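You operate a simulated robot arm through the tools that you are given. There is no shell and no other tool. Be economical: measure what you need, move in short steps, check, and stop when the job is done.

You run a simulated two-armed robot. Do the job below in one go: nothing can be reset, and whatever is moved stays where it is left.

TASK
Dust the white-banded length and label it as the card says.
Fine: white tag and folded wipe into the purple tray; after the dusting, label between the two cleats farthest from the band. What is to be rubbed or washed off counts as gone when no trace of it is left.

Only the result counts: the job must be done as asked and must still hold three seconds after the hand-in. Knocking over, shifting, dropping, spilling or breaking anything else fails it.

THE ROBOT
Two 7-joint arms with fingered hands on one trunk, on a base that drives. Base frame: it is fixed to the floor where the robot stands at the start and does not move with it; the origin is under the middle of the robot, x ahead of it, y to its left, z up; the surface under the hand at the start is at about z = 880. Readings come in mm, rad, newtons and seconds.
The left shoulder is at the start at [65, 170, 1212], the right one opposite. With the tool pointing down near the work surface each hand reaches from about 320 to 760 mm from the robot's upright axis, wherever it stands, measured 20 degrees to its own side. Places, roughly: cleated length with the white band (57x18x7 cm) [500, -300, 900]; purple tray [400, 200, 900]; top of the length with the white band [500, -200, 900]. Payload 4 kg a hand.
The TCP of each hand is the grasp point between the finger pads, 26 mm short of the fingertips. In the tool frame z runs along the fingers and y along their closing line. The gripper opens to 132 mm. The gripper's body begins 73 mm behind the TCP. The gripper is a hand of 4 fingers: y runs from the thumb to the fingers, the wrist lies at [0, 0, -224] in the tool frame, and closing takes about 1.5 s.
Orientation is that of the tool frame in the base frame, as a unit quaternion [w, x, y, z]. With the fingers straight down and closing along the base's y, the tool's x points along the base's -x, its y along +y and its z along -z.

THE INTERFACE
- The arms move only by the tool play_rows. It takes "left_motion", "right_motion" or both (then of equal length, played together; a hand with none holds still); each is a list that holds one entry, the list of rows, each a list of 7 numbers: the shift along the tool's x, y, z in mm, then the turn, a rotation vector about the tool's x, y, z in rad, then the closure, from 0 (fully open) to 1 (shut). In form: [[[tx, ty, tz, wx, wy, wz, hand], ...]]. A call has 1 to 20 rows; each row is the pose to reach, as a shift and turn from the pose commanded when the call began, along the tool's axes at that moment. Rows are played at 5 a second. More than 50 mm and 0.15 rad between two rows, or a gripper value outside its range, and nothing of the call is played. A pose out of reach is approached as far as the arm can. The call stops where the force on the tool passes 40 N (or 10 N more than at its start, if that is more) or the arm is blocked; 0.2 s more then pass. Each finger travels about 108 mm/s and halts on what it meets, pressing with about 32 N; the grip force reading is that of the motor and also rises with nothing between the fingers. The clock runs only during rows and for 0.2 s after the last one: add rows that repeat a pose to give the fingers time. It gives the time, the measured TCP pose, the force on the tool (base axes), the opening and the grip force at its end, in the units of the frame above (readings bear some noise), with the torque about the TCP (base axes, N m) and any sound that the robot's microphone picked up.
- Cameras (640 x 400 px; columns grow to the right, rows downward): "scene" is now at [147.5, -4.8, 1381.3]; the picture's right is [-0.06, -1.00, 0.00], its down [-0.65, 0.04, -0.76] and it looks along [0.75, -0.05, -0.66] (base axes); focal length 214 px, centre (320, 200). "left" rides on the left gripper at [-73, 6, -94] in its tool frame; the picture's right is [-0.08, -1.00, 0.00], its down [0.79, -0.06, -0.62] and it looks along [0.61, -0.05, 0.79] (tool axes); focal length 230 px, centre (320, 200). "right" rides on the right gripper at [73, 6, -94] in its tool frame; the picture's right is [-0.08, 1.00, 0.00], its down [-0.78, -0.06, -0.62] and it looks along [-0.61, -0.05, 0.79] (tool axes); focal length 230 px, centre (320, 200). There is no depth. A picture from a camera that has moved, and an enlarged one, comes with that camera's place and axes in the base frame and with its lens.
- snapshot(camera): a new picture of that camera. It takes no simulated time.
- slide_trunk(by): slides the trunk up (or, below 0, down) by that many mm; the arms and the scene camera ride with it, the base frame stays. It gives what a move gives, with no picture.
- drive_base(legs): drives the robot by 1 to 6 legs, each [ahead, left, turn to the left] in mm, mm and rad, along the robot's own axes; the way and the turn of a leg run together, so that a leg with both is an arc; at most 1500 mm and 3.142 rad a leg. The arms and the cameras ride along, it lands a little off, and it stops where it bumps. It gives what a move gives.
- preshape(shape, hand): the hand has 4 fingers and takes this shape, open, in about a second: jaw (thumb against the fingers, like two jaws); tri (thumb and two fingers); tip (a fingertip pinch); poke (one finger out to press); point (the index stretched); flat (the hand flat); cup (the hand cupped); fist (a fist). The gripper value then closes the fingers along that shape, each until it touches; the sizes above hold for jaw. It gives what a move gives, with no picture.
- turn_head(pan, tilt): turns the head with the scene camera to pan (to the left, within 1.396 rad either way) and tilt (down, from -0.506 to 1.204), counted from straight ahead of the robot. It gives what a move gives.
- enlarge(camera, box): a new picture of the part [left, top, right, bottom] of that camera's present view, enlarged. It takes no simulated time.
- hand_in(): hands the job in; it is judged then, once.

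Go step by step. Nothing tells you exact positions but the pictures and the camera data: compare them with the known pose of the tool, close in by small moves and look again before you grip or let go. The budget is 120 turns and 108 pictures, counting those below and the enlarged ones. Unless the task says otherwise, let go and move clear before handing in, and close with one line.

The tools are called after ">>>" as a command line: name --argument value ..., lists and objects as JSON in quotes. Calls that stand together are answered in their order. play_rows: Moves the arms, as the interface text tells. Its arguments: {"type":"object","properties":{"left_motion":{"type":"array","items":{"type":"array","items":{"type":"array","items":{"type":"number"}}}},"right_motion":{"type":"array","items":{"type":"array","items":{"type":"array","items":{"type":"number"}}}}},"required":[]} The other tools are called the same way: slide_trunk (by) slides the trunk up or down; preshape (shape, hand) gives the hand a shape; drive_base (legs) drives the base; turn_head (pan, tilt) turns the head that bears the scene camera; snapshot (camera) takes a picture; enlarge (camera, box) takes an enlarged picture of a part of a camera's view; hand_in () hands the job in.

At the start:

```text
time_s: 0.0
left_position: [459.9, -14.1, 1137.6]
left_tcp_rot: [0.0, 0.0, 1.0, 0.0]
left_ft_force: [0.0, -0.7, 0.9]
left_moment: [0.0, -0.03, 0.0]
left_gripper_width: 131.8
left_grasp_force: 0.1
left_shape: jaw
right_position: [499.8, -432.0, 1169.5]
right_tcp_rot: [0.0, 0.0, 1.0, 0.0]
right_ft_force: [0.0, 0.4, 0.2]
right_moment: [0.01, -0.04, -0.04]
right_gripper_width: 131.7
right_grasp_force: 0.1
right_shape: jaw
trunk travel left (down, up): [-225.0, 126.0]
robot x, y, heading: [0.8, 0.3, 0.001]
head pan, tilt: [-0.063, 0.716]
```

scene: 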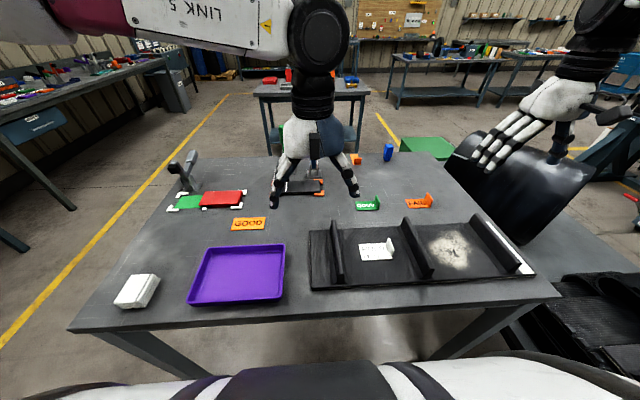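
right: 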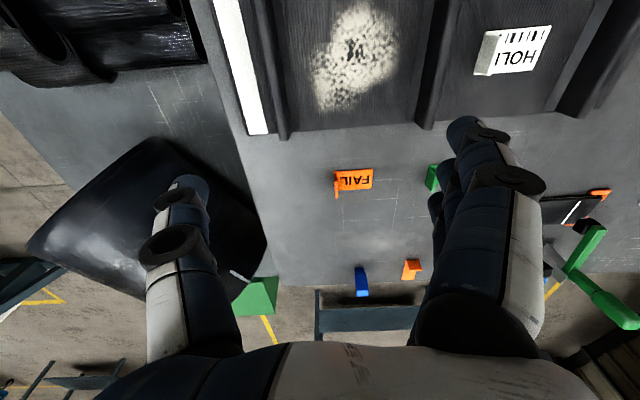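
left: 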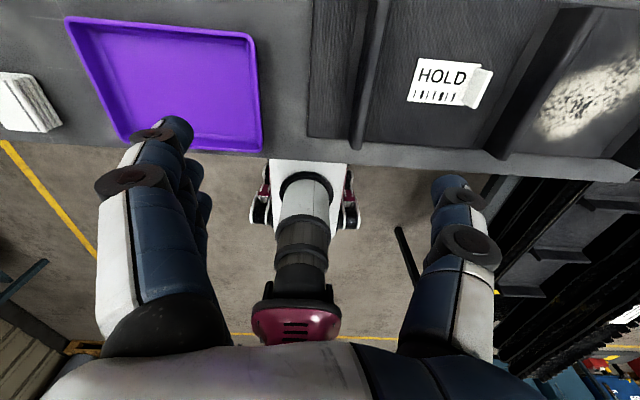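

I see the cleated length with a white band at its right end, a dust patch, a white HOLD tag on it, the tray, a folded wipe and several labels. I'll look closer to find the card.

>>> enlarge --camera "scene" --box '[160, 140, 320, 240]'

>>> enlarge --camera "scene" --box '[300, 140, 540, 290]'

>>> enlarge --camera "scene" --box '[350, 0, 450, 62]'

```text
4.00 times, centred on (240, 190) of scene
camera zoom: at [147.5, -4.8, 1381.3], right [-0.06, -1.0, 0.0], down [-0.65, 0.04, -0.76], along [0.75, -0.05, -0.66], focal length 858 px, centre (640, 240)
```

zoom: 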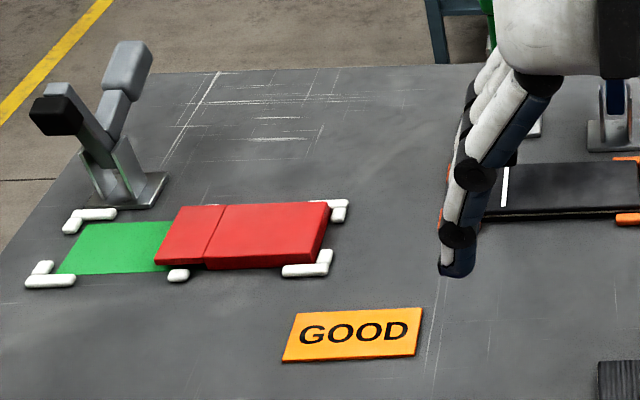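

```text
2.67 times, centred on (420, 215) of scene
camera zoom: at [147.5, -4.8, 1381.3], right [-0.06, -1.0, 0.0], down [-0.65, 0.04, -0.76], along [0.75, -0.05, -0.66], focal length 572 px, centre (53, 160)
```

zoom: 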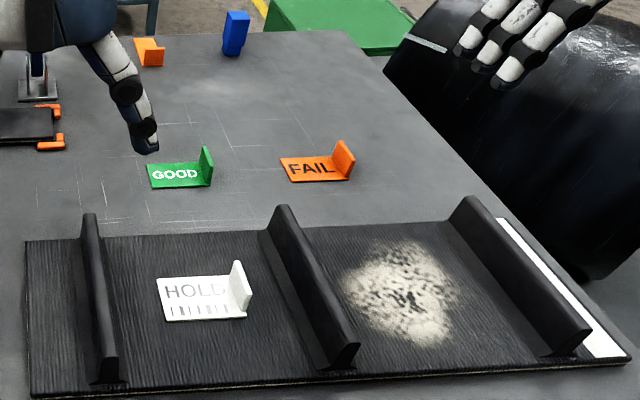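

```text
6.40 times, centred on (400, 31) of scene
camera zoom: at [147.5, -4.8, 1381.3], right [-0.06, -1.0, 0.0], down [-0.65, 0.04, -0.76], along [0.75, -0.05, -0.66], focal length 1373 px, centre (-192, 1282)
```

zoom: 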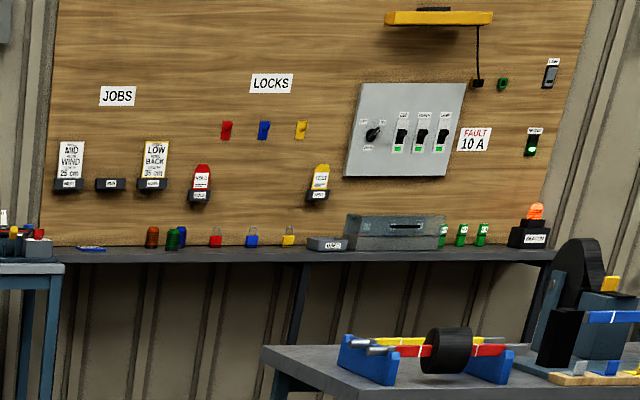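

The card reads GOOD, so the green GOOD tag is the label. It goes between the left and middle cleats, once the HOLD tag is out of there. I'll bring the left hand over the HOLD tag's upright tab, at about [482,-205].

>>> play_rows --left_motion '[[[-5, -45, 20, 0, 0, 0, 0.2], [-10, -90, 40, 0, 0, 0, 0.4], [-15, -135, 60, 0, 0, 0, 0.5], [-20, -180, 80, 0, 0, 0, 0.5], [-22, -191, 110, 0, 0, 0, 0.5], [-22, -191, 110, 0, 0, 0, 0.5]]]'

>>> snapshot --camera "left"

>>> snapshot --camera "scene"

```text
time_s: 1.6
left_position: [522.6, -174.1, 1042.9]
left_tcp_rot: [0.004, -0.042, 0.999, -0.013]
left_ft_force: [0.3, 0.0, -0.7]
left_moment: [0.01, 0.0, -0.01]
left_gripper_width: 66.7
left_grasp_force: 0.0
left_shape: jaw
right_position: [500.6, -432.0, 1168.1]
right_tcp_rot: [0.001, -0.001, 1.0, -0.001]
right_ft_force: [0.1, 0.0, -0.4]
right_moment: [-0.01, 0.05, 0.0]
right_gripper_width: 131.8
right_grasp_force: 0.1
right_shape: jaw
trunk travel left (down, up): [-225.0, 126.0]
robot x, y, heading: [0.4, 0.2, -0.003]
head pan, tilt: [-0.063, 0.716]
stopped in row 6 (left hand): the arm was blocked; the commanded pose is now the measured one
```

```text
101 pictures are left
camera left: at [593.6, -159.5, 1137.0], right [0.16, -0.99, 0.03], down [-0.78, -0.11, 0.61], along [-0.6, -0.12, -0.79], focal length 230 px, centre (320, 200)
```

left: 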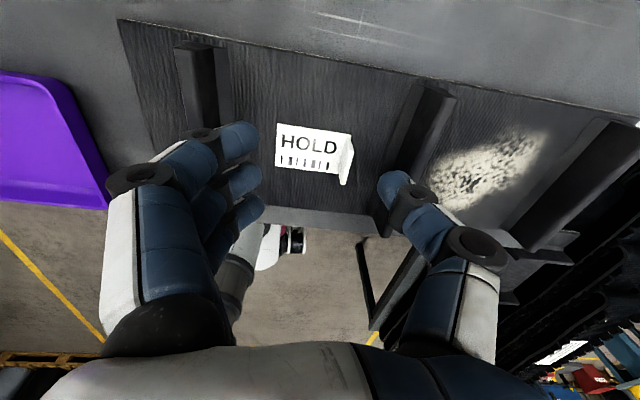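

```text
100 pictures are left
camera scene: at [148.1, -4.1, 1381.2], right [-0.06, -1.0, 0.0], down [-0.65, 0.04, -0.75], along [0.75, -0.05, -0.66], focal length 214 px, centre (320, 200)
```

scene: 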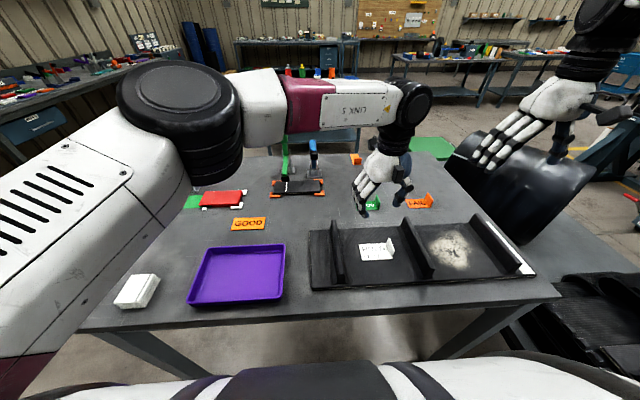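

The left arm can't reach that far across, so the right hand will work here and I'll drive the base left for the tray and wipe. First the left arm goes back out of the way and the right hand moves over the HOLD tab.

>>> play_rows --left_motion '[[[0, 20, -40, 0, 0, 0, 0.4], [10, 65, -60, 0, 0, 0, 0.2], [20, 110, -70, 0, 0, 0, 0], [30, 155, -80, 0, 0, 0, 0], [40, 200, -90, 0, 0, 0, 0], [50, 245, -100, 0, 0, 0, 0], [60, 290, -110, 0, 0, 0, 0], [65, 320, -110, 0, 0, 0, 0]]]'

>>> play_rows --right_motion '[[[4, 45, 10, 0, 0, 0, 0.1], [8, 90, 20, 0, 0, 0, 0.2], [12, 135, 40, 0, 0, 0, 0.35], [16, 180, 60, 0, 0, 0, 0.5], [18, 222, 80, 0, 0, 0, 0.5], [18, 227, 120, 0, 0, 0, 0.5], [18, 227, 150, 0, 0, 0, 0.5], [18, 227, 150, 0, 0, 0, 0.5]]]'

>>> snapshot --camera "right"

>>> snapshot --camera "scene"

```text
refused: row 2 steps farther than a row can; nothing moved
```

```text
time_s: 2.6
left_position: [525.9, -167.8, 1041.8]
left_tcp_rot: [0.007, -0.047, 0.999, -0.004]
left_ft_force: [-1.0, 17.9, -2.0]
left_moment: [-1.67, -0.03, -0.29]
left_gripper_width: 66.5
left_grasp_force: 0.1
left_shape: jaw
right_position: [486.0, -264.4, 1118.0]
right_tcp_rot: [0.004, 0.005, 1.0, -0.004]
right_ft_force: [0.7, -18.4, 3.0]
right_moment: [0.44, -0.08, -0.51]
right_gripper_width: 61.9
right_grasp_force: 0.0
right_shape: jaw
trunk travel left (down, up): [-225.0, 126.0]
robot x, y, heading: [-1.7, 2.1, -0.001]
head pan, tilt: [-0.063, 0.716]
stopped in row 5 (left hand): the force on the tool passed its limit at 59 N (the readings are from after the stop); the commanded pose is now the measured one
```

```text
99 pictures are left
camera right: at [412.2, -256.4, 1209.1], right [0.09, 1.0, -0.01], down [0.78, -0.06, 0.62], along [0.62, -0.06, -0.78], focal length 230 px, centre (320, 200)
```

right: 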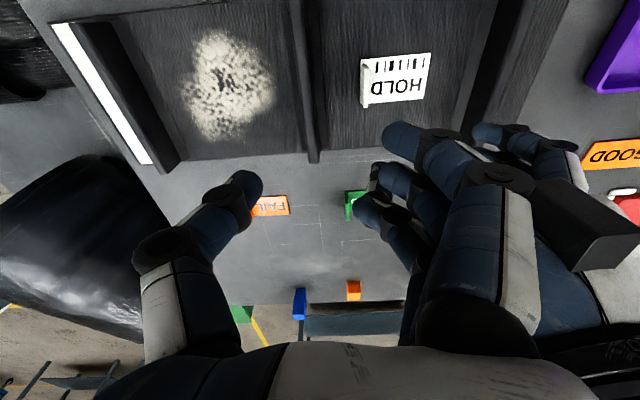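

```text
98 pictures are left
camera scene: at [147.5, -4.7, 1381.3], right [-0.06, -1.0, 0.0], down [-0.65, 0.04, -0.75], along [0.75, -0.05, -0.66], focal length 214 px, centre (320, 200)
```

scene: 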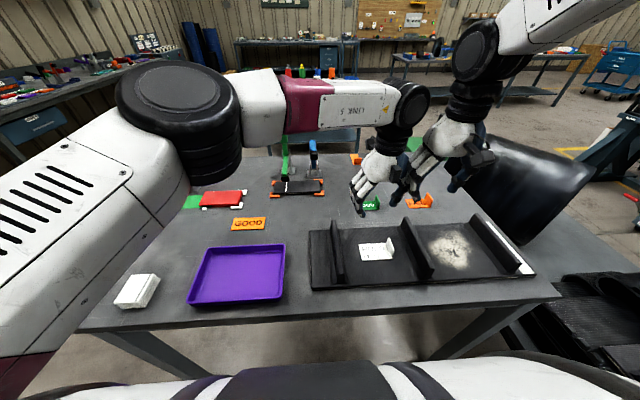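

The two hands touched because the left arm's move was refused. I'll pull the right hand back and then retract the left.

>>> play_rows --right_motion '[[[0, -30, 0, 0, 0, 0, 0.5], [0, -60, 0, 0, 0, 0, 0.5]]]'

>>> play_rows --left_motion '[[[0, 20, -35, 0, 0, 0, 0.4], [8, 62, -50, 0, 0, 0, 0.2], [16, 105, -60, 0, 0, 0, 0], [24, 148, -70, 0, 0, 0, 0], [32, 191, -80, 0, 0, 0, 0], [40, 234, -90, 0, 0, 0, 0], [48, 277, -100, 0, 0, 0, 0], [56, 320, -110, 0, 0, 0, 0]]]'

>>> snapshot --camera "scene"

```text
time_s: 3.2
left_position: [523.6, -170.0, 1043.0]
left_tcp_rot: [0.007, -0.043, 0.999, -0.006]
left_ft_force: [0.4, 0.1, 0.3]
left_moment: [0.06, 0.01, -0.01]
left_gripper_width: 66.3
left_grasp_force: 0.0
left_shape: jaw
right_position: [483.6, -322.1, 1119.7]
right_tcp_rot: [0.004, 0.003, 1.0, -0.003]
right_ft_force: [0.5, 0.1, -0.2]
right_moment: [-0.03, 0.03, -0.01]
right_gripper_width: 66.7
right_grasp_force: 0.1
right_shape: jaw
trunk travel left (down, up): [-225.0, 126.0]
robot x, y, heading: [0.1, 1.3, 0.003]
head pan, tilt: [-0.063, 0.716]
```

```text
time_s: 5.0
left_position: [437.6, 146.2, 1146.6]
left_tcp_rot: [0.007, -0.044, 0.999, -0.006]
left_ft_force: [-0.2, 0.0, 0.5]
left_moment: [0.01, 0.01, -0.02]
left_gripper_width: 131.9
left_grasp_force: 0.1
left_shape: jaw
right_position: [483.8, -319.8, 1119.5]
right_tcp_rot: [0.004, 0.003, 1.0, -0.005]
right_ft_force: [0.2, 0.7, -0.1]
right_moment: [0.0, -0.04, -0.02]
right_gripper_width: 66.5
right_grasp_force: 0.1
right_shape: jaw
trunk travel left (down, up): [-225.0, 126.0]
robot x, y, heading: [-0.6, -0.4, -0.0]
head pan, tilt: [-0.063, 0.716]
```

```text
97 pictures are left
camera scene: at [146.6, -3.6, 1381.4], right [-0.06, -1.0, 0.0], down [-0.65, 0.04, -0.76], along [0.75, -0.05, -0.66], focal length 214 px, centre (320, 200)
```

scene: 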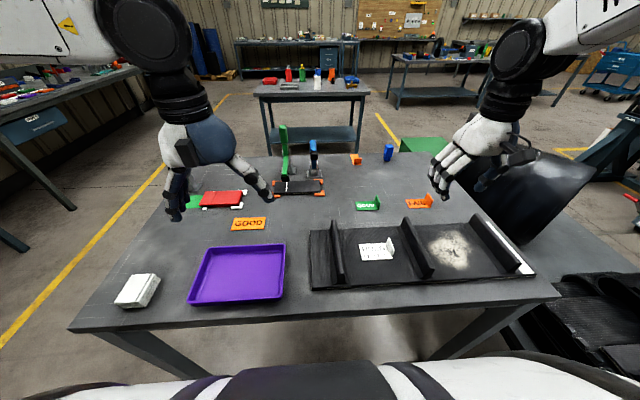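

Now the right hand goes over the HOLD tab.

>>> play_rows --right_motion '[[[0, 40, 20, 0, 0, 0, 0.6], [0, 80, 40, 0, 0, 0, 0.6], [0, 112, 75, 0, 0, 0, 0.6], [0, 112, 110, 0, 0, 0, 0.6], [0, 112, 110, 0, 0, 0, 0.6]]]'

>>> snapshot --camera "right"

>>> enlarge --camera "scene" --box '[300, 140, 460, 300]'

```text
time_s: 6.2
left_position: [437.8, 144.9, 1145.5]
left_tcp_rot: [0.007, -0.044, 0.999, -0.007]
left_ft_force: [0.3, -0.5, -0.6]
left_moment: [-0.01, -0.01, -0.01]
left_gripper_width: 132.1
left_grasp_force: 0.1
left_shape: jaw
right_position: [486.3, -209.5, 1004.6]
right_tcp_rot: [0.004, 0.005, 1.0, -0.004]
right_ft_force: [-0.6, 0.5, 0.0]
right_moment: [-0.02, 0.02, -0.01]
right_gripper_width: 53.5
right_grasp_force: 0.0
right_shape: jaw
trunk travel left (down, up): [-225.0, 126.0]
robot x, y, heading: [-0.5, -0.6, 0.001]
head pan, tilt: [-0.063, 0.716]
```

```text
96 pictures are left
camera right: at [412.3, -202.0, 1097.0], right [0.08, 1.0, -0.01], down [0.78, -0.06, 0.62], along [0.62, -0.06, -0.78], focal length 230 px, centre (320, 200)
```

right: 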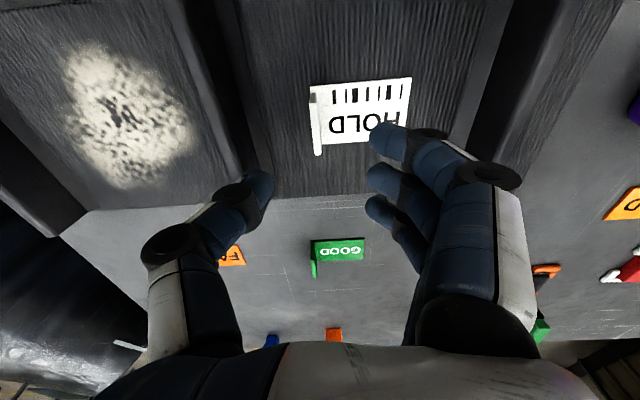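

```text
2.50 times, centred on (380, 220) of scene
camera zoom: at [147.0, -4.5, 1381.4], right [-0.06, -1.0, 0.0], down [-0.65, 0.04, -0.76], along [0.75, -0.05, -0.66], focal length 536 px, centre (170, 150)
```

zoom: 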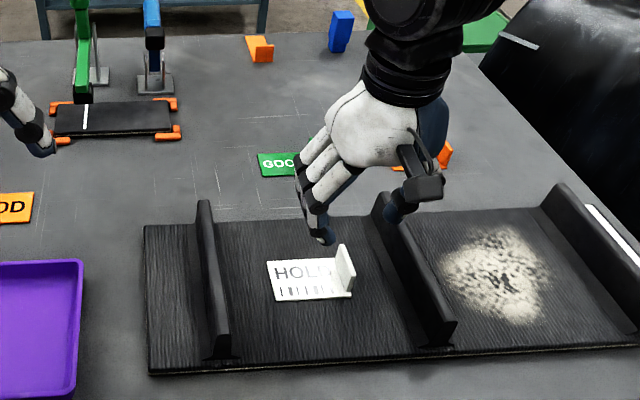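

The hand is centred on the tab. I'll narrow the opening and descend partway.

>>> play_rows --right_motion '[[[2, -3, 30, 0, 0, 0, 0.7], [3, -3, 60, 0, 0, 0, 0.7], [3, -3, 72, 0, 0, 0, 0.7], [3, -3, 72, 0, 0, 0, 0.7]]]'

>>> snapshot --camera "right"

>>> enlarge --camera "scene" --box '[340, 200, 440, 280]'

```text
time_s: 7.2
left_position: [438.1, 145.2, 1145.4]
left_tcp_rot: [0.007, -0.044, 0.999, -0.007]
left_ft_force: [0.5, 0.2, 0.1]
left_moment: [-0.01, -0.02, -0.01]
left_gripper_width: 131.8
left_grasp_force: 0.0
left_shape: jaw
right_position: [483.7, -214.3, 931.8]
right_tcp_rot: [0.003, 0.004, 1.0, -0.004]
right_ft_force: [-0.7, -0.1, -0.4]
right_moment: [-0.01, -0.02, -0.01]
right_gripper_width: 40.1
right_grasp_force: 0.1
right_shape: jaw
trunk travel left (down, up): [-225.0, 126.0]
robot x, y, heading: [0.5, -1.5, 0.001]
head pan, tilt: [-0.063, 0.716]
```

```text
94 pictures are left
camera right: at [410.0, -206.9, 1022.9], right [0.08, 1.0, -0.01], down [0.78, -0.06, 0.62], along [0.62, -0.06, -0.78], focal length 230 px, centre (320, 200)
```

right: 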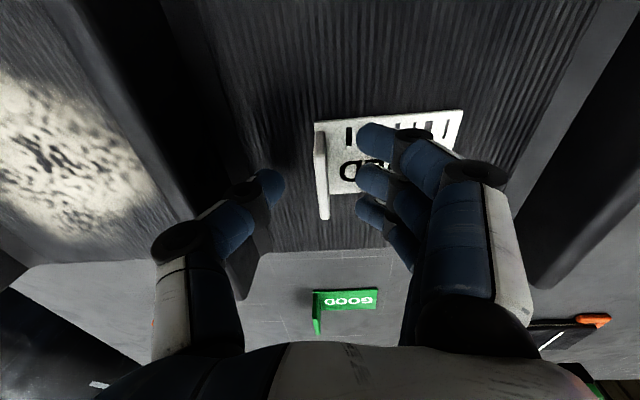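

```text
5.00 times, centred on (390, 240) of scene
camera zoom: at [147.3, -4.9, 1381.3], right [-0.06, -1.0, 0.0], down [-0.65, 0.04, -0.76], along [0.75, -0.05, -0.66], focal length 1072 px, centre (-30, 0)
```

zoom: 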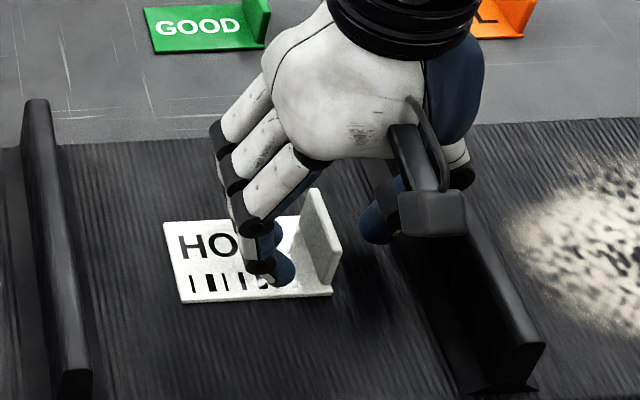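

The tab sits between thumb and fingers. I'll lower 9 mm and close.

>>> play_rows --right_motion '[[[0, 0, 9, 0, 0, 0, 0.7], [0, 0, 9, 0, 0, 0, 0.85], [0, 0, 9, 0, 0, 0, 1], [0, 0, 9, 0, 0, 0, 1], [0, 0, 9, 0, 0, 0, 1], [0, 0, 9, 0, 0, 0, 1]]]'

>>> snapshot --camera "right"

```text
time_s: 8.6
left_position: [439.3, 144.3, 1145.6]
left_tcp_rot: [0.007, -0.045, 0.999, -0.006]
left_ft_force: [-0.1, 0.6, -0.4]
left_moment: [0.0, 0.0, 0.0]
left_gripper_width: 131.7
left_grasp_force: 0.1
left_shape: jaw
right_position: [483.9, -215.0, 923.4]
right_tcp_rot: [0.004, 0.004, 1.0, -0.004]
right_ft_force: [3.2, -12.7, 14.9]
right_moment: [-0.02, 0.08, -0.08]
right_gripper_width: 6.1
right_grasp_force: 31.9
right_shape: jaw
trunk travel left (down, up): [-225.0, 126.0]
robot x, y, heading: [-1.7, 4.0, -0.0]
head pan, tilt: [-0.063, 0.716]
```

```text
92 pictures are left
camera right: at [410.4, -208.0, 1015.4], right [0.09, 1.0, -0.01], down [0.78, -0.06, 0.62], along [0.62, -0.06, -0.78], focal length 230 px, centre (320, 200)
```

right: 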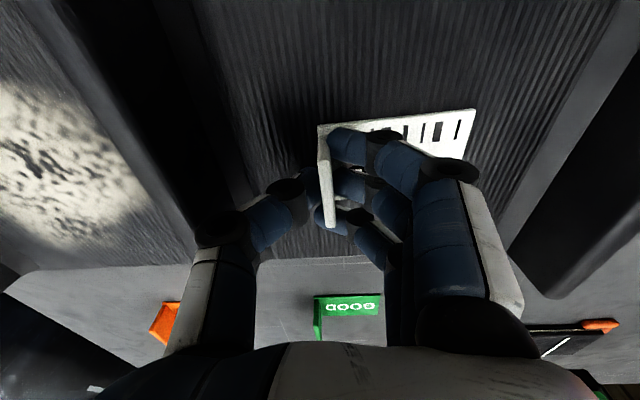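

The tab is gripped at 6 mm. Lifting clear now, then I'll check.

>>> play_rows --right_motion '[[[0, 0, -20, 0, 0, 0, 1], [0, 0, -60, 0, 0, 0, 1], [0, 0, -105, 0, 0, 0, 1], [0, 0, -150, 0, 0, 0, 1], [0, 0, -180, 0, 0, 0, 1]]]'

>>> snapshot --camera "right"

```text
time_s: 9.8
left_position: [439.0, 145.5, 1145.6]
left_tcp_rot: [0.007, -0.044, 0.999, -0.007]
left_ft_force: [-0.6, 0.5, -0.1]
left_moment: [0.01, -0.02, 0.01]
left_gripper_width: 131.8
left_grasp_force: 0.1
left_shape: jaw
right_position: [483.0, -211.5, 1107.7]
right_tcp_rot: [0.004, 0.004, 1.0, -0.003]
right_ft_force: [-0.6, 0.4, 0.2]
right_moment: [-0.05, -0.01, 0.02]
right_gripper_width: 3.3
right_grasp_force: 31.7
right_shape: jaw
trunk travel left (down, up): [-225.0, 126.0]
robot x, y, heading: [1.7, -0.3, 0.0]
head pan, tilt: [-0.063, 0.716]
```

```text
91 pictures are left
camera right: at [409.1, -205.3, 1199.1], right [0.08, 1.0, -0.01], down [0.78, -0.06, 0.62], along [0.62, -0.06, -0.78], focal length 230 px, centre (320, 200)
```

right: 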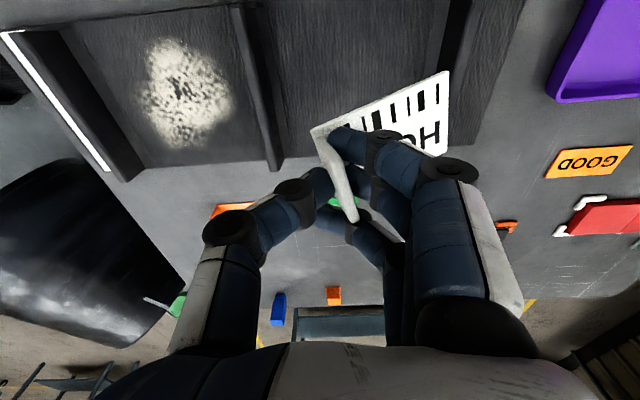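

The HOLD tag is held. Driving left to bring the tray within the right hand's reach.

>>> drive_base --legs '[[0, 340, 0]]'

>>> snapshot --camera "right"

>>> snapshot --camera "scene"

```text
time_s: 13.4
left_position: [442.3, 480.1, 1145.8]
left_tcp_rot: [0.006, -0.04, 0.999, -0.007]
left_ft_force: [-0.6, -0.4, 0.6]
left_moment: [-0.02, 0.03, 0.01]
left_gripper_width: 131.9
left_grasp_force: 0.0
left_shape: jaw
right_position: [483.0, 123.6, 1106.7]
right_tcp_rot: [0.002, 0.009, 1.0, -0.003]
right_ft_force: [0.0, 0.3, 0.1]
right_moment: [-0.02, 0.0, 0.0]
right_gripper_width: 3.6
right_grasp_force: 32.1
right_shape: jaw
trunk travel left (down, up): [-225.0, 126.0]
robot x, y, heading: [1.2, 335.9, -0.011]
head pan, tilt: [-0.063, 0.716]
```

```text
90 pictures are left
camera right: at [409.2, 130.9, 1198.6], right [0.09, 1.0, -0.01], down [0.78, -0.07, 0.62], along [0.62, -0.06, -0.78], focal length 230 px, centre (320, 200)
```

right: 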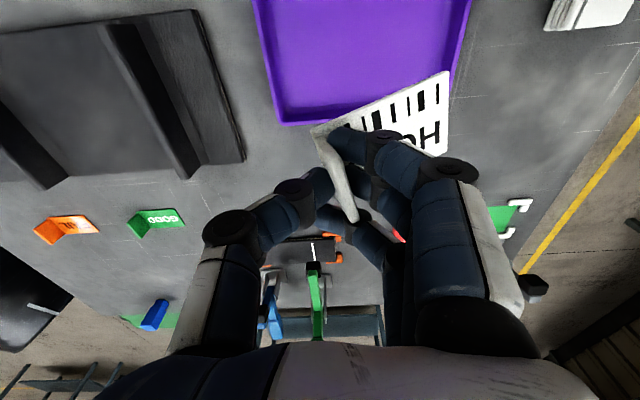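

```text
89 pictures are left
camera scene: at [149.1, 334.0, 1381.3], right [-0.07, -1.0, 0.0], down [-0.65, 0.05, -0.76], along [0.75, -0.06, -0.66], focal length 214 px, centre (320, 200)
```

scene: 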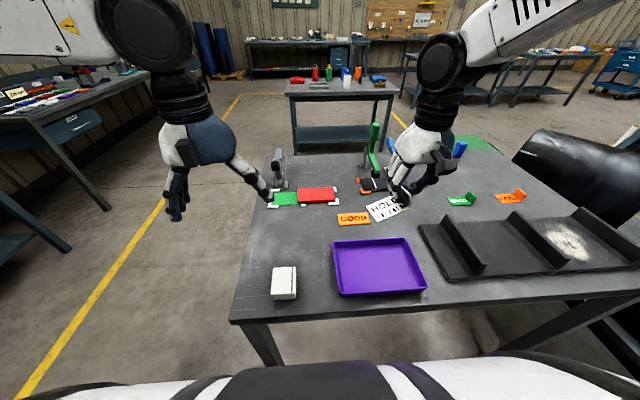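

The tray spans about x 365–519, y 70–265. I'll lower the tag into its far right part.

>>> play_rows --right_motion '[[[8, 0, 45, 0, 0, 0, 1], [15, 0, 90, 0, 0, 0, 1], [17, 0, 130, 0, 0, 0, 1], [17, 0, 160, 0, 0, 0, 1], [17, 0, 160, 0, 0, 0, 1]]]'

>>> snapshot --camera "right"

>>> enlarge --camera "scene" --box '[320, 200, 440, 300]'

```text
time_s: 14.6
left_position: [441.3, 478.2, 1144.1]
left_tcp_rot: [0.007, -0.039, 0.999, -0.005]
left_ft_force: [-0.1, 0.1, 0.4]
left_moment: [-0.02, -0.01, 0.02]
left_gripper_width: 132.0
left_grasp_force: 0.1
left_shape: jaw
right_position: [466.7, 119.9, 946.8]
right_tcp_rot: [0.005, 0.009, 1.0, -0.003]
right_ft_force: [0.5, 0.6, -0.2]
right_moment: [-0.04, -0.02, 0.01]
right_gripper_width: 3.4
right_grasp_force: 32.2
right_shape: jaw
trunk travel left (down, up): [-225.0, 126.0]
robot x, y, heading: [1.7, 339.3, -0.01]
head pan, tilt: [-0.063, 0.716]
```

```text
88 pictures are left
camera right: at [393.3, 127.9, 1038.7], right [0.09, 1.0, -0.01], down [0.78, -0.07, 0.62], along [0.62, -0.06, -0.78], focal length 230 px, centre (320, 200)
```

right: 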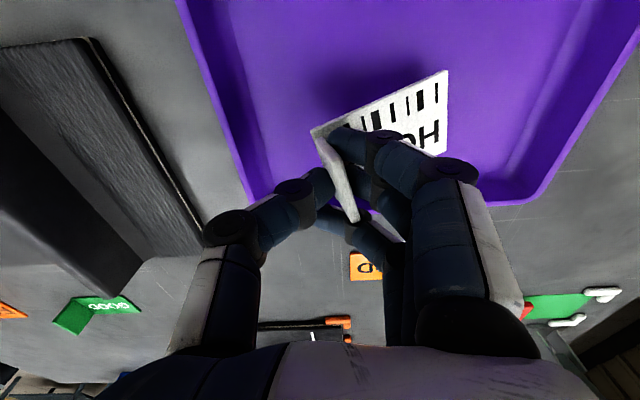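

```text
4.00 times, centred on (380, 250) of scene
camera zoom: at [148.8, 333.7, 1381.4], right [-0.07, -1.0, 0.0], down [-0.65, 0.05, -0.76], along [0.75, -0.06, -0.66], focal length 858 px, centre (80, 0)
```

zoom: 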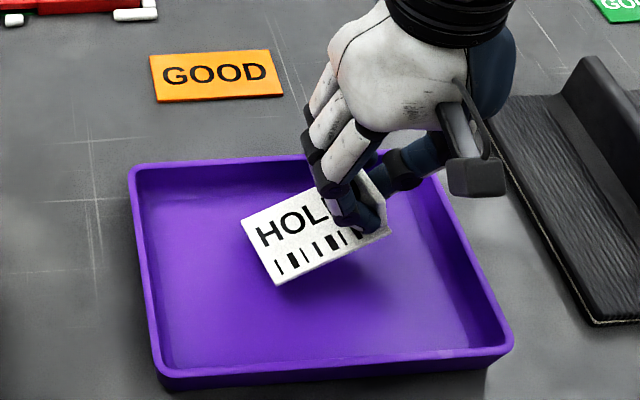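

The tag is inside the tray outline, slightly askew. Lowering until light contact.

>>> play_rows --right_motion '[[[8, 4, 10, 0, 0, 0, 1], [8, 4, 18, 0, 0, 0, 1], [8, 4, 22, 0, 0, 0, 1], [8, 4, 22, 0, 0, 0, 1]]]'

>>> enlarge --camera "scene" --box '[320, 200, 440, 300]'

```text
time_s: 15.6
left_position: [441.3, 481.0, 1145.1]
left_tcp_rot: [0.007, -0.04, 0.999, -0.006]
left_ft_force: [0.0, -0.4, 0.5]
left_moment: [-0.03, 0.01, -0.01]
left_gripper_width: 131.8
left_grasp_force: 0.1
left_shape: jaw
right_position: [459.0, 125.6, 925.8]
right_tcp_rot: [0.003, 0.009, 1.0, -0.003]
right_ft_force: [0.0, -2.1, 3.8]
right_moment: [0.21, -0.04, -0.05]
right_gripper_width: 3.2
right_grasp_force: 31.9
right_shape: jaw
trunk travel left (down, up): [-225.0, 126.0]
robot x, y, heading: [-0.3, 340.2, -0.008]
head pan, tilt: [-0.063, 0.716]
```

```text
4.00 times, centred on (380, 250) of scene
camera zoom: at [148.9, 333.6, 1381.3], right [-0.07, -1.0, 0.0], down [-0.65, 0.05, -0.76], along [0.75, -0.06, -0.66], focal length 858 px, centre (80, 0)
```

zoom: 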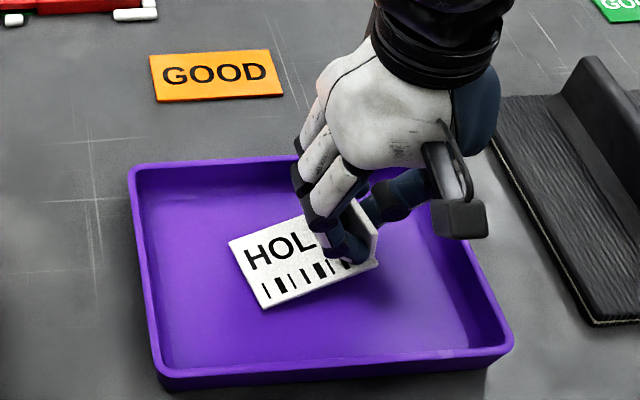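

Contact begins at about 4 N. I'll open the hand a little, wait, and raise it.

>>> play_rows --right_motion '[[[0, 0, 2, 0, 0, 0, 0.9], [0, 0, 2, 0, 0, 0, 0.75], [0, 0, 2, 0, 0, 0, 0.7], [0, 0, 2, 0, 0, 0, 0.7], [0, 0, -30, 0, 0, 0, 0.7], [0, 0, -75, 0, 0, 0, 0.7], [0, 0, -120, 0, 0, 0, 0.6], [0, 0, -140, 0, 0, 0, 0.5]]]'

>>> snapshot --camera "right"

>>> enlarge --camera "scene" --box '[250, 200, 440, 310]'

```text
time_s: 17.4
left_position: [441.7, 480.3, 1145.6]
left_tcp_rot: [0.006, -0.039, 0.999, -0.006]
left_ft_force: [0.2, -0.1, -0.9]
left_moment: [-0.03, 0.01, -0.03]
left_gripper_width: 131.9
left_grasp_force: 0.1
left_shape: jaw
right_position: [458.5, 126.4, 1067.7]
right_tcp_rot: [0.003, 0.009, 1.0, -0.003]
right_ft_force: [0.3, 0.0, -0.3]
right_moment: [-0.04, 0.02, 0.0]
right_gripper_width: 65.4
right_grasp_force: 0.1
right_shape: jaw
trunk travel left (down, up): [-225.0, 126.0]
robot x, y, heading: [1.9, 339.8, -0.012]
head pan, tilt: [-0.063, 0.716]
```

```text
85 pictures are left
camera right: at [384.3, 133.9, 1159.0], right [0.09, 1.0, -0.01], down [0.78, -0.07, 0.62], along [0.62, -0.06, -0.78], focal length 230 px, centre (320, 200)
```

right: 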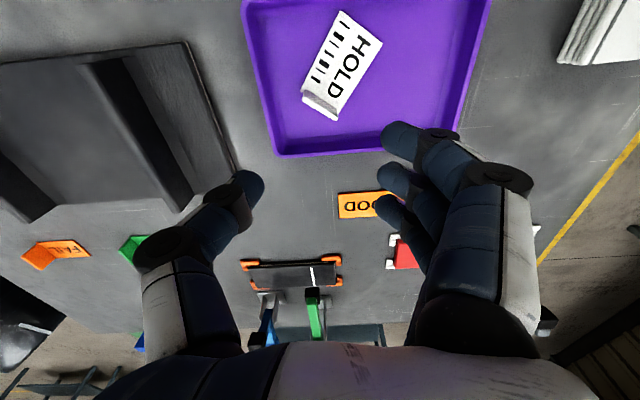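

```text
3.37 times, centred on (345, 255) of scene
camera zoom: at [149.3, 333.8, 1381.2], right [-0.07, -1.0, 0.0], down [-0.65, 0.05, -0.75], along [0.75, -0.06, -0.66], focal length 722 px, centre (236, 15)
```

zoom: 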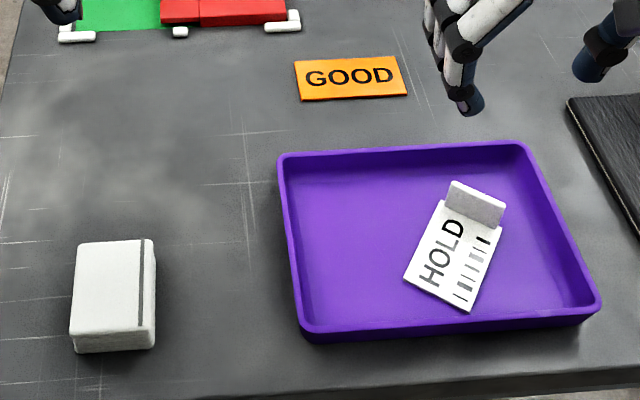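

HOLD lies in the tray with room beside it. The wipe is about 71×48 mm at [412,400]; I'll drive a bit further left and hover over it.

>>> drive_base --legs '[[0, 130, 0.01]]'

>>> play_rows --right_motion '[[[15, 45, 0, 0, 0, 0, 0.3], [30, 90, 0, 0, 0, 0, 0.2], [45, 135, 20, 0, 0, 0, 0.2], [46, 143, 50, 0, 0, 0, 0.2], [46, 143, 65, 0, 0, 0, 0.2], [46, 143, 65, 0, 0, 0, 0.2]]]'

>>> snapshot --camera "right"

>>> enlarge --camera "scene" --box '[260, 180, 420, 310]'

```text
time_s: 19.2
left_position: [440.6, 615.2, 1145.1]
left_tcp_rot: [0.007, -0.043, 0.999, -0.006]
left_ft_force: [0.3, 1.6, -0.2]
left_moment: [-0.03, 0.02, -0.03]
left_gripper_width: 132.1
left_grasp_force: 0.1
left_shape: jaw
right_position: [460.2, 259.8, 1066.8]
right_tcp_rot: [0.003, 0.004, 1.0, -0.003]
right_ft_force: [-0.6, -0.4, -0.8]
right_moment: [0.01, 0.02, 0.02]
right_gripper_width: 65.1
right_grasp_force: 0.1
right_shape: jaw
trunk travel left (down, up): [-225.0, 126.0]
robot x, y, heading: [1.4, 469.2, 0.001]
head pan, tilt: [-0.063, 0.716]
```

```text
refused: row 3 steps farther than a row can; nothing moved
```

```text
83 pictures are left
camera right: at [387.0, 268.4, 1158.7], right [0.09, 1.0, -0.01], down [0.78, -0.06, 0.62], along [0.62, -0.06, -0.78], focal length 230 px, centre (320, 200)
```

right: 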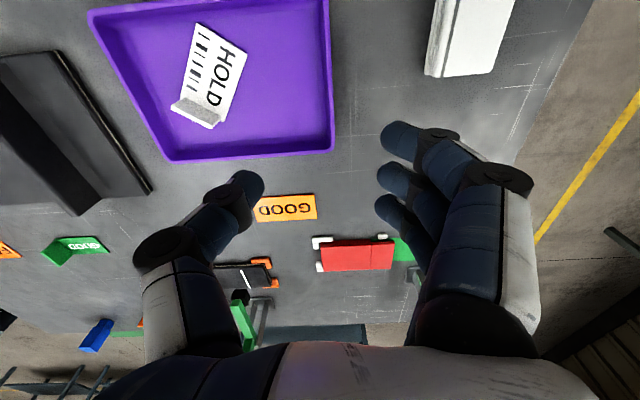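

```text
3.08 times, centred on (340, 245) of scene
camera zoom: at [149.9, 466.4, 1381.3], right [-0.06, -1.0, 0.0], down [-0.65, 0.04, -0.76], along [0.75, -0.05, -0.66], focal length 660 px, centre (258, 62)
```

zoom: 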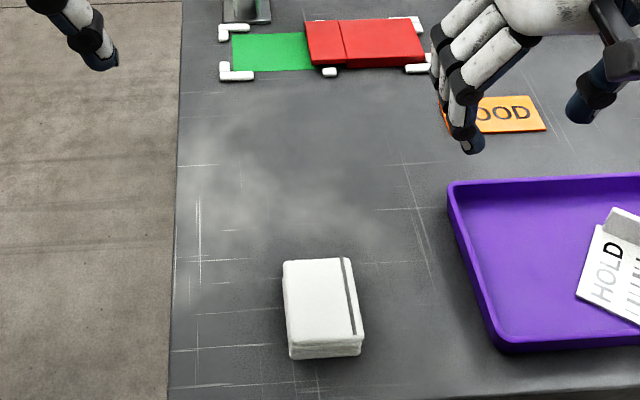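

The step was too long, so I'll repeat with smaller ones; wipe centre is about [411,399].

>>> play_rows --right_motion '[[[12, 40, 0, 0, 0, 0, 0.3], [24, 80, 0, 0, 0, 0, 0.3], [36, 115, 20, 0, 0, 0, 0.3], [49, 139, 50, 0, 0, 0, 0.3], [49, 139, 85, 0, 0, 0, 0.3], [49, 139, 85, 0, 0, 0, 0.3]]]'

>>> snapshot --camera "right"

>>> enlarge --camera "scene" --box '[280, 200, 400, 300]'

```text
time_s: 20.6
left_position: [441.3, 614.9, 1144.7]
left_tcp_rot: [0.008, -0.043, 0.999, -0.006]
left_ft_force: [-0.7, 0.6, 0.4]
left_moment: [0.0, -0.01, 0.0]
left_gripper_width: 132.0
left_grasp_force: 0.1
left_shape: jaw
right_position: [414.3, 401.8, 981.9]
right_tcp_rot: [0.004, 0.005, 1.0, -0.003]
right_ft_force: [0.1, 0.2, 0.5]
right_moment: [0.03, -0.03, 0.01]
right_gripper_width: 91.8
right_grasp_force: 0.1
right_shape: jaw
trunk travel left (down, up): [-225.0, 126.0]
robot x, y, heading: [2.4, 468.4, -0.007]
head pan, tilt: [-0.063, 0.716]
```

```text
81 pictures are left
camera right: at [340.1, 408.4, 1073.3], right [0.09, 1.0, -0.01], down [0.78, -0.06, 0.62], along [0.62, -0.06, -0.78], focal length 230 px, centre (320, 200)
```

right: 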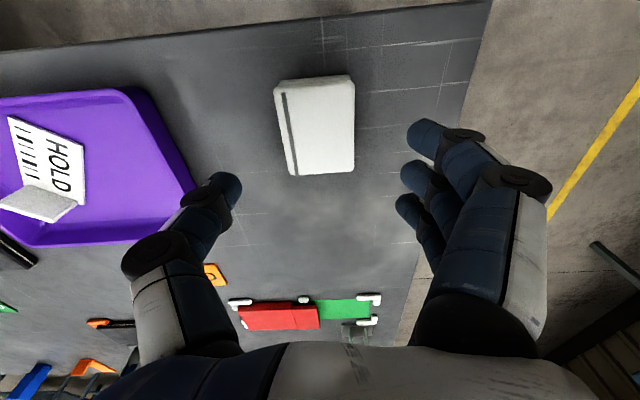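

```text
4.00 times, centred on (340, 250) of scene
camera zoom: at [149.2, 465.9, 1381.4], right [-0.06, -1.0, 0.0], down [-0.65, 0.04, -0.76], along [0.75, -0.05, -0.66], focal length 858 px, centre (240, 0)
```

zoom: 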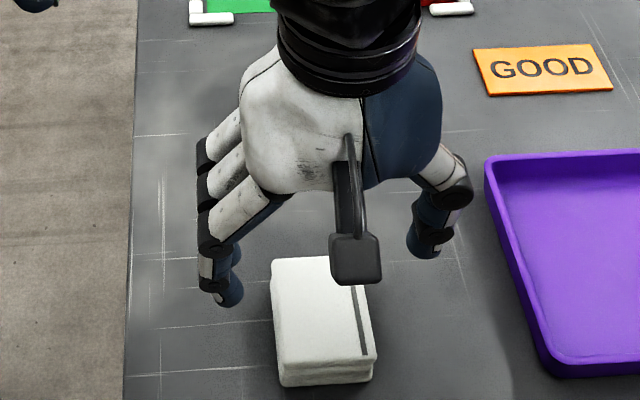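

Aligned well enough; I'll correct a few mm and descend to about fingertip height 888, just above the table.

>>> play_rows --right_motion '[[[6, -3, 30, 0, 0, 0, 0.3], [6, -3, 55, 0, 0, 0, 0.3], [6, -3, 64, 0, 0, 0, 0.3], [6, -3, 64, 0, 0, 0, 0.3]]]'

>>> snapshot --camera "right"

>>> enlarge --camera "scene" --box '[280, 200, 400, 300]'

```text
time_s: 21.6
left_position: [440.7, 614.1, 1146.4]
left_tcp_rot: [0.007, -0.044, 0.999, -0.007]
left_ft_force: [-0.2, 0.8, 0.7]
left_moment: [-0.01, -0.03, 0.0]
left_gripper_width: 131.7
left_grasp_force: 0.1
left_shape: jaw
right_position: [405.6, 397.8, 916.0]
right_tcp_rot: [0.004, 0.004, 1.0, -0.002]
right_ft_force: [0.0, -0.1, 0.6]
right_moment: [-0.04, -0.01, 0.0]
right_gripper_width: 92.2
right_grasp_force: 0.1
right_shape: jaw
trunk travel left (down, up): [-225.0, 126.0]
robot x, y, heading: [2.5, 472.0, -0.002]
head pan, tilt: [-0.063, 0.716]
```

```text
79 pictures are left
camera right: at [331.7, 403.7, 1008.3], right [0.09, 1.0, -0.01], down [0.78, -0.06, 0.62], along [0.62, -0.06, -0.78], focal length 230 px, centre (320, 200)
```

right: 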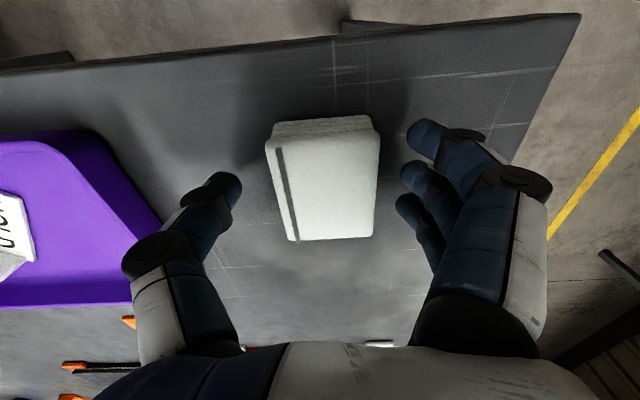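

```text
4.00 times, centred on (340, 250) of scene
camera zoom: at [149.8, 465.9, 1381.3], right [-0.06, -1.0, 0.0], down [-0.65, 0.04, -0.76], along [0.75, -0.05, -0.66], focal length 858 px, centre (240, 0)
```

zoom: 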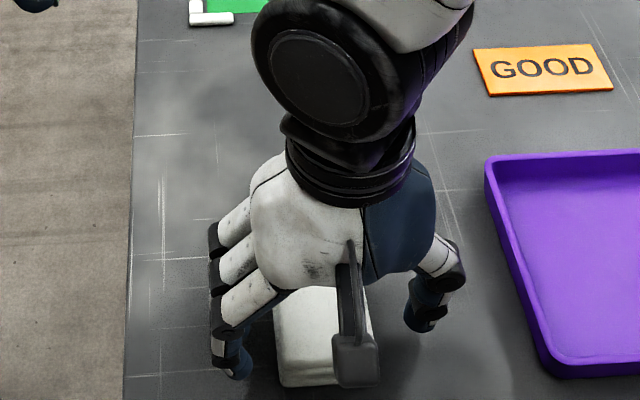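

The wipe lies between thumb and fingers. Closing.

>>> play_rows --right_motion '[[[0, 0, 0, 0, 0, 0, 0.5], [0, 0, 0, 0, 0, 0, 0.7], [0, 0, 0, 0, 0, 0, 0.9], [0, 0, 0, 0, 0, 0, 1], [0, 0, 0, 0, 0, 0, 1], [0, 0, 0, 0, 0, 0, 1], [0, 0, 0, 0, 0, 0, 1]]]'

>>> play_rows --right_motion '[[[0, 0, -30, 0, 0, 0, 1], [0, 0, -70, 0, 0, 0, 1], [0, 0, -110, 0, 0, 0, 1], [0, 0, -150, 0, 0, 0, 1]]]'

>>> snapshot --camera "right"

>>> enlarge --camera "scene" --box '[280, 160, 400, 260]'

```text
time_s: 23.2
left_position: [441.8, 615.4, 1145.5]
left_tcp_rot: [0.007, -0.044, 0.999, -0.005]
left_ft_force: [0.0, -0.1, 0.0]
left_moment: [0.02, 0.03, 0.01]
left_gripper_width: 131.8
left_grasp_force: 0.2
left_shape: jaw
right_position: [405.8, 396.8, 916.0]
right_tcp_rot: [0.004, 0.004, 1.0, -0.001]
right_ft_force: [0.3, -0.2, -0.1]
right_moment: [-0.01, 0.01, 0.0]
right_gripper_width: 48.6
right_grasp_force: 32.1
right_shape: jaw
trunk travel left (down, up): [-225.0, 126.0]
robot x, y, heading: [2.7, 469.1, -0.007]
head pan, tilt: [-0.063, 0.716]
```

```text
time_s: 24.2
left_position: [441.3, 613.7, 1146.6]
left_tcp_rot: [0.008, -0.044, 0.999, -0.005]
left_ft_force: [-0.5, 0.4, -1.0]
left_moment: [0.06, -0.02, -0.01]
left_gripper_width: 132.0
left_grasp_force: 0.0
left_shape: jaw
right_position: [405.1, 396.5, 1066.5]
right_tcp_rot: [0.003, 0.003, 1.0, -0.003]
right_ft_force: [-0.2, -0.2, -0.2]
right_moment: [0.02, 0.0, -0.03]
right_gripper_width: 48.7
right_grasp_force: 32.5
right_shape: jaw
trunk travel left (down, up): [-225.0, 126.0]
robot x, y, heading: [3.4, 469.6, -0.004]
head pan, tilt: [-0.063, 0.716]
```

```text
77 pictures are left
camera right: at [331.4, 403.3, 1157.7], right [0.08, 1.0, -0.01], down [0.78, -0.06, 0.62], along [0.62, -0.06, -0.78], focal length 230 px, centre (320, 200)
```

right: 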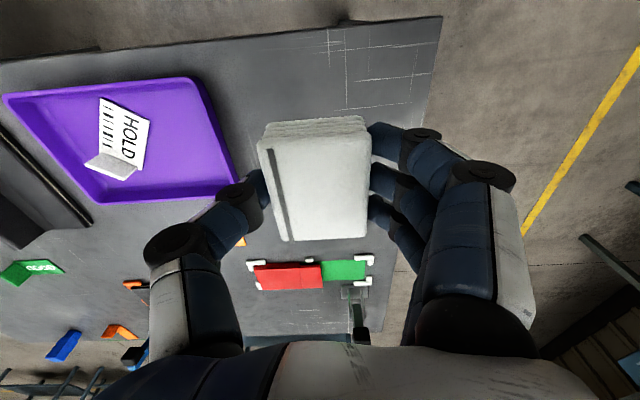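

```text
4.00 times, centred on (340, 210) of scene
camera zoom: at [149.2, 465.5, 1381.4], right [-0.06, -1.0, 0.0], down [-0.65, 0.04, -0.76], along [0.75, -0.05, -0.66], focal length 858 px, centre (240, 160)
```

zoom: 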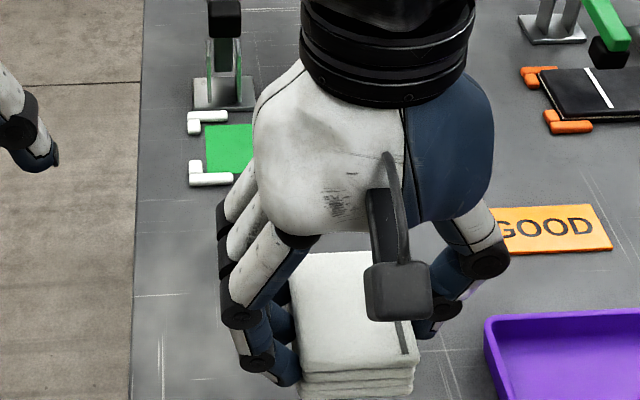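

The wipe is firmly held, protruding below the fingers. Driving back right to the start place and then viewing the dust.

>>> drive_base --legs '[[0, -470, 0]]'

>>> play_rows --right_motion '[[[-10, -45, -5, 0, 0, 0, 1], [-20, -90, -10, 0, 0, 0, 1], [-30, -135, -10, 0, 0, 0, 1], [-40, -180, -10, 0, 0, 0, 1], [-50, -225, -10, 0, 0, 0, 1], [-60, -270, -10, 0, 0, 0, 1], [-70, -300, -10, 0, 0, 0, 1], [-70, -300, -10, 0, 0, 0, 1]]]'

>>> snapshot --camera "right"

>>> enlarge --camera "scene" --box '[300, 190, 540, 300]'

```text
time_s: 28.8
left_position: [442.0, 145.7, 1145.8]
left_tcp_rot: [0.007, -0.043, 0.999, -0.006]
left_ft_force: [0.5, -0.7, 0.0]
left_moment: [-0.01, 0.02, -0.01]
left_gripper_width: 131.7
left_grasp_force: 0.1
left_shape: jaw
right_position: [406.6, -71.9, 1065.3]
right_tcp_rot: [0.002, 0.004, 1.0, -0.002]
right_ft_force: [0.7, 0.4, -0.2]
right_moment: [-0.02, 0.0, 0.0]
right_gripper_width: 48.7
right_grasp_force: 32.4
right_shape: jaw
trunk travel left (down, up): [-225.0, 126.0]
robot x, y, heading: [3.2, 4.8, -0.005]
head pan, tilt: [-0.063, 0.716]
```

```text
time_s: 30.6
left_position: [440.0, 147.0, 1145.7]
left_tcp_rot: [0.007, -0.044, 0.999, -0.006]
left_ft_force: [0.4, 0.6, -0.1]
left_moment: [0.02, -0.06, -0.01]
left_gripper_width: 131.9
left_grasp_force: 0.0
left_shape: jaw
right_position: [473.6, -371.7, 1077.5]
right_tcp_rot: [0.003, 0.003, 1.0, -0.004]
right_ft_force: [0.8, 0.1, -0.2]
right_moment: [0.01, 0.02, -0.03]
right_gripper_width: 48.8
right_grasp_force: 32.1
right_shape: jaw
trunk travel left (down, up): [-225.0, 126.0]
robot x, y, heading: [4.1, 4.2, 0.006]
head pan, tilt: [-0.063, 0.716]
```

```text
75 pictures are left
camera right: at [399.9, -365.4, 1169.2], right [0.09, 1.0, -0.01], down [0.78, -0.06, 0.62], along [0.62, -0.06, -0.78], focal length 230 px, centre (320, 200)
```

right: 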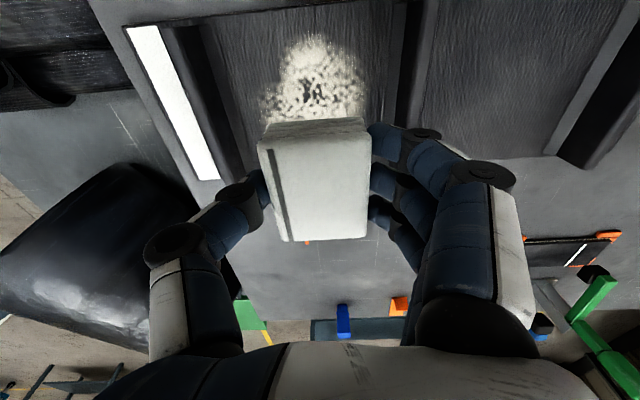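

```text
2.67 times, centred on (420, 245) of scene
camera zoom: at [149.4, -2.2, 1381.3], right [-0.06, -1.0, 0.0], down [-0.65, 0.04, -0.76], along [0.75, -0.05, -0.66], focal length 572 px, centre (53, 80)
```

zoom: 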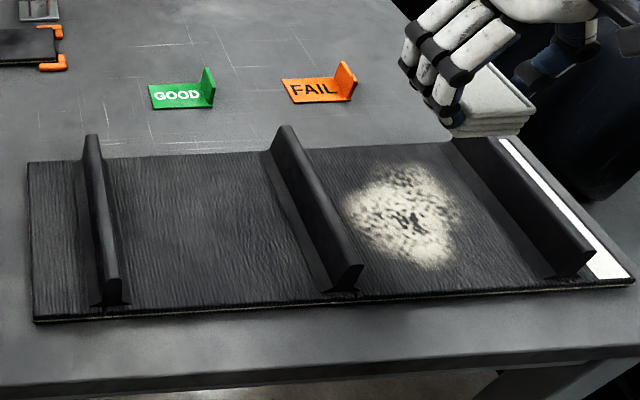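

Dust patch spans about x 415–542, y −326…−448, between cleats with a gap of about y −300…−484. I'll descend at its middle until touching.

>>> play_rows --right_motion '[[[-4, -18, 45, 0, 0, 0, 1], [-4, -18, 90, 0, 0, 0, 1], [-4, -18, 130, 0, 0, 0, 1], [-4, -18, 142, 0, 0, 0, 1], [-4, -18, 147, 0, 0, 0, 1], [-4, -18, 150, 0, 0, 0, 1], [-4, -18, 153, 0, 0, 0, 1], [-4, -18, 153, 0, 0, 0, 1]]]'

>>> snapshot --camera "right"

>>> enlarge --camera "scene" --box '[360, 180, 540, 300]'

```text
time_s: 32.5
left_position: [438.1, 147.9, 1146.3]
left_tcp_rot: [0.008, -0.043, 0.999, -0.008]
left_ft_force: [0.0, -0.6, 0.0]
left_moment: [0.0, 0.04, -0.01]
left_gripper_width: 132.0
left_grasp_force: 0.1
left_shape: jaw
right_position: [477.7, -388.6, 930.7]
right_tcp_rot: [0.008, 0.003, 1.0, -0.005]
right_ft_force: [-8.9, 0.8, 29.9]
right_moment: [0.08, 0.16, 0.01]
right_gripper_width: 50.4
right_grasp_force: 32.5
right_shape: jaw
trunk travel left (down, up): [-225.0, 126.0]
robot x, y, heading: [2.7, 0.3, 0.002]
head pan, tilt: [-0.063, 0.716]
stopped in row 8 (right hand): the force on the tool passed its limit at 40 N (the readings are from after the stop); the commanded pose is now the measured one
```

```text
73 pictures are left
camera right: at [403.7, -381.6, 1021.3], right [0.08, 1.0, -0.01], down [0.78, -0.06, 0.63], along [0.63, -0.06, -0.78], focal length 230 px, centre (320, 200)
```

right: 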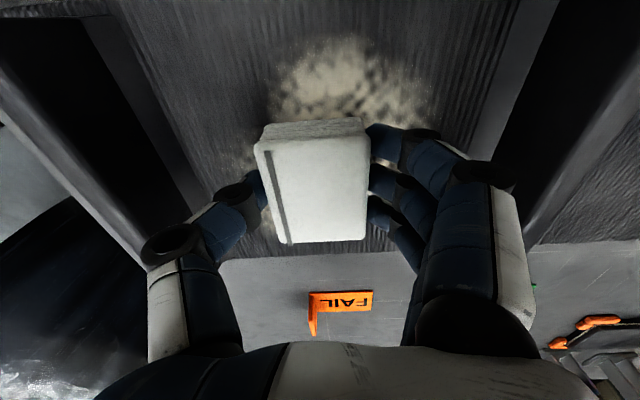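

```text
3.33 times, centred on (450, 240) of scene
camera zoom: at [146.2, -0.9, 1381.7], right [-0.06, -1.0, 0.0], down [-0.65, 0.04, -0.76], along [0.76, -0.05, -0.65], focal length 715 px, centre (-113, 67)
```

zoom: 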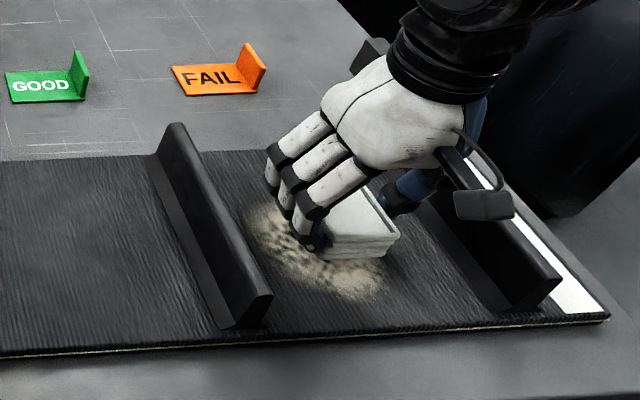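

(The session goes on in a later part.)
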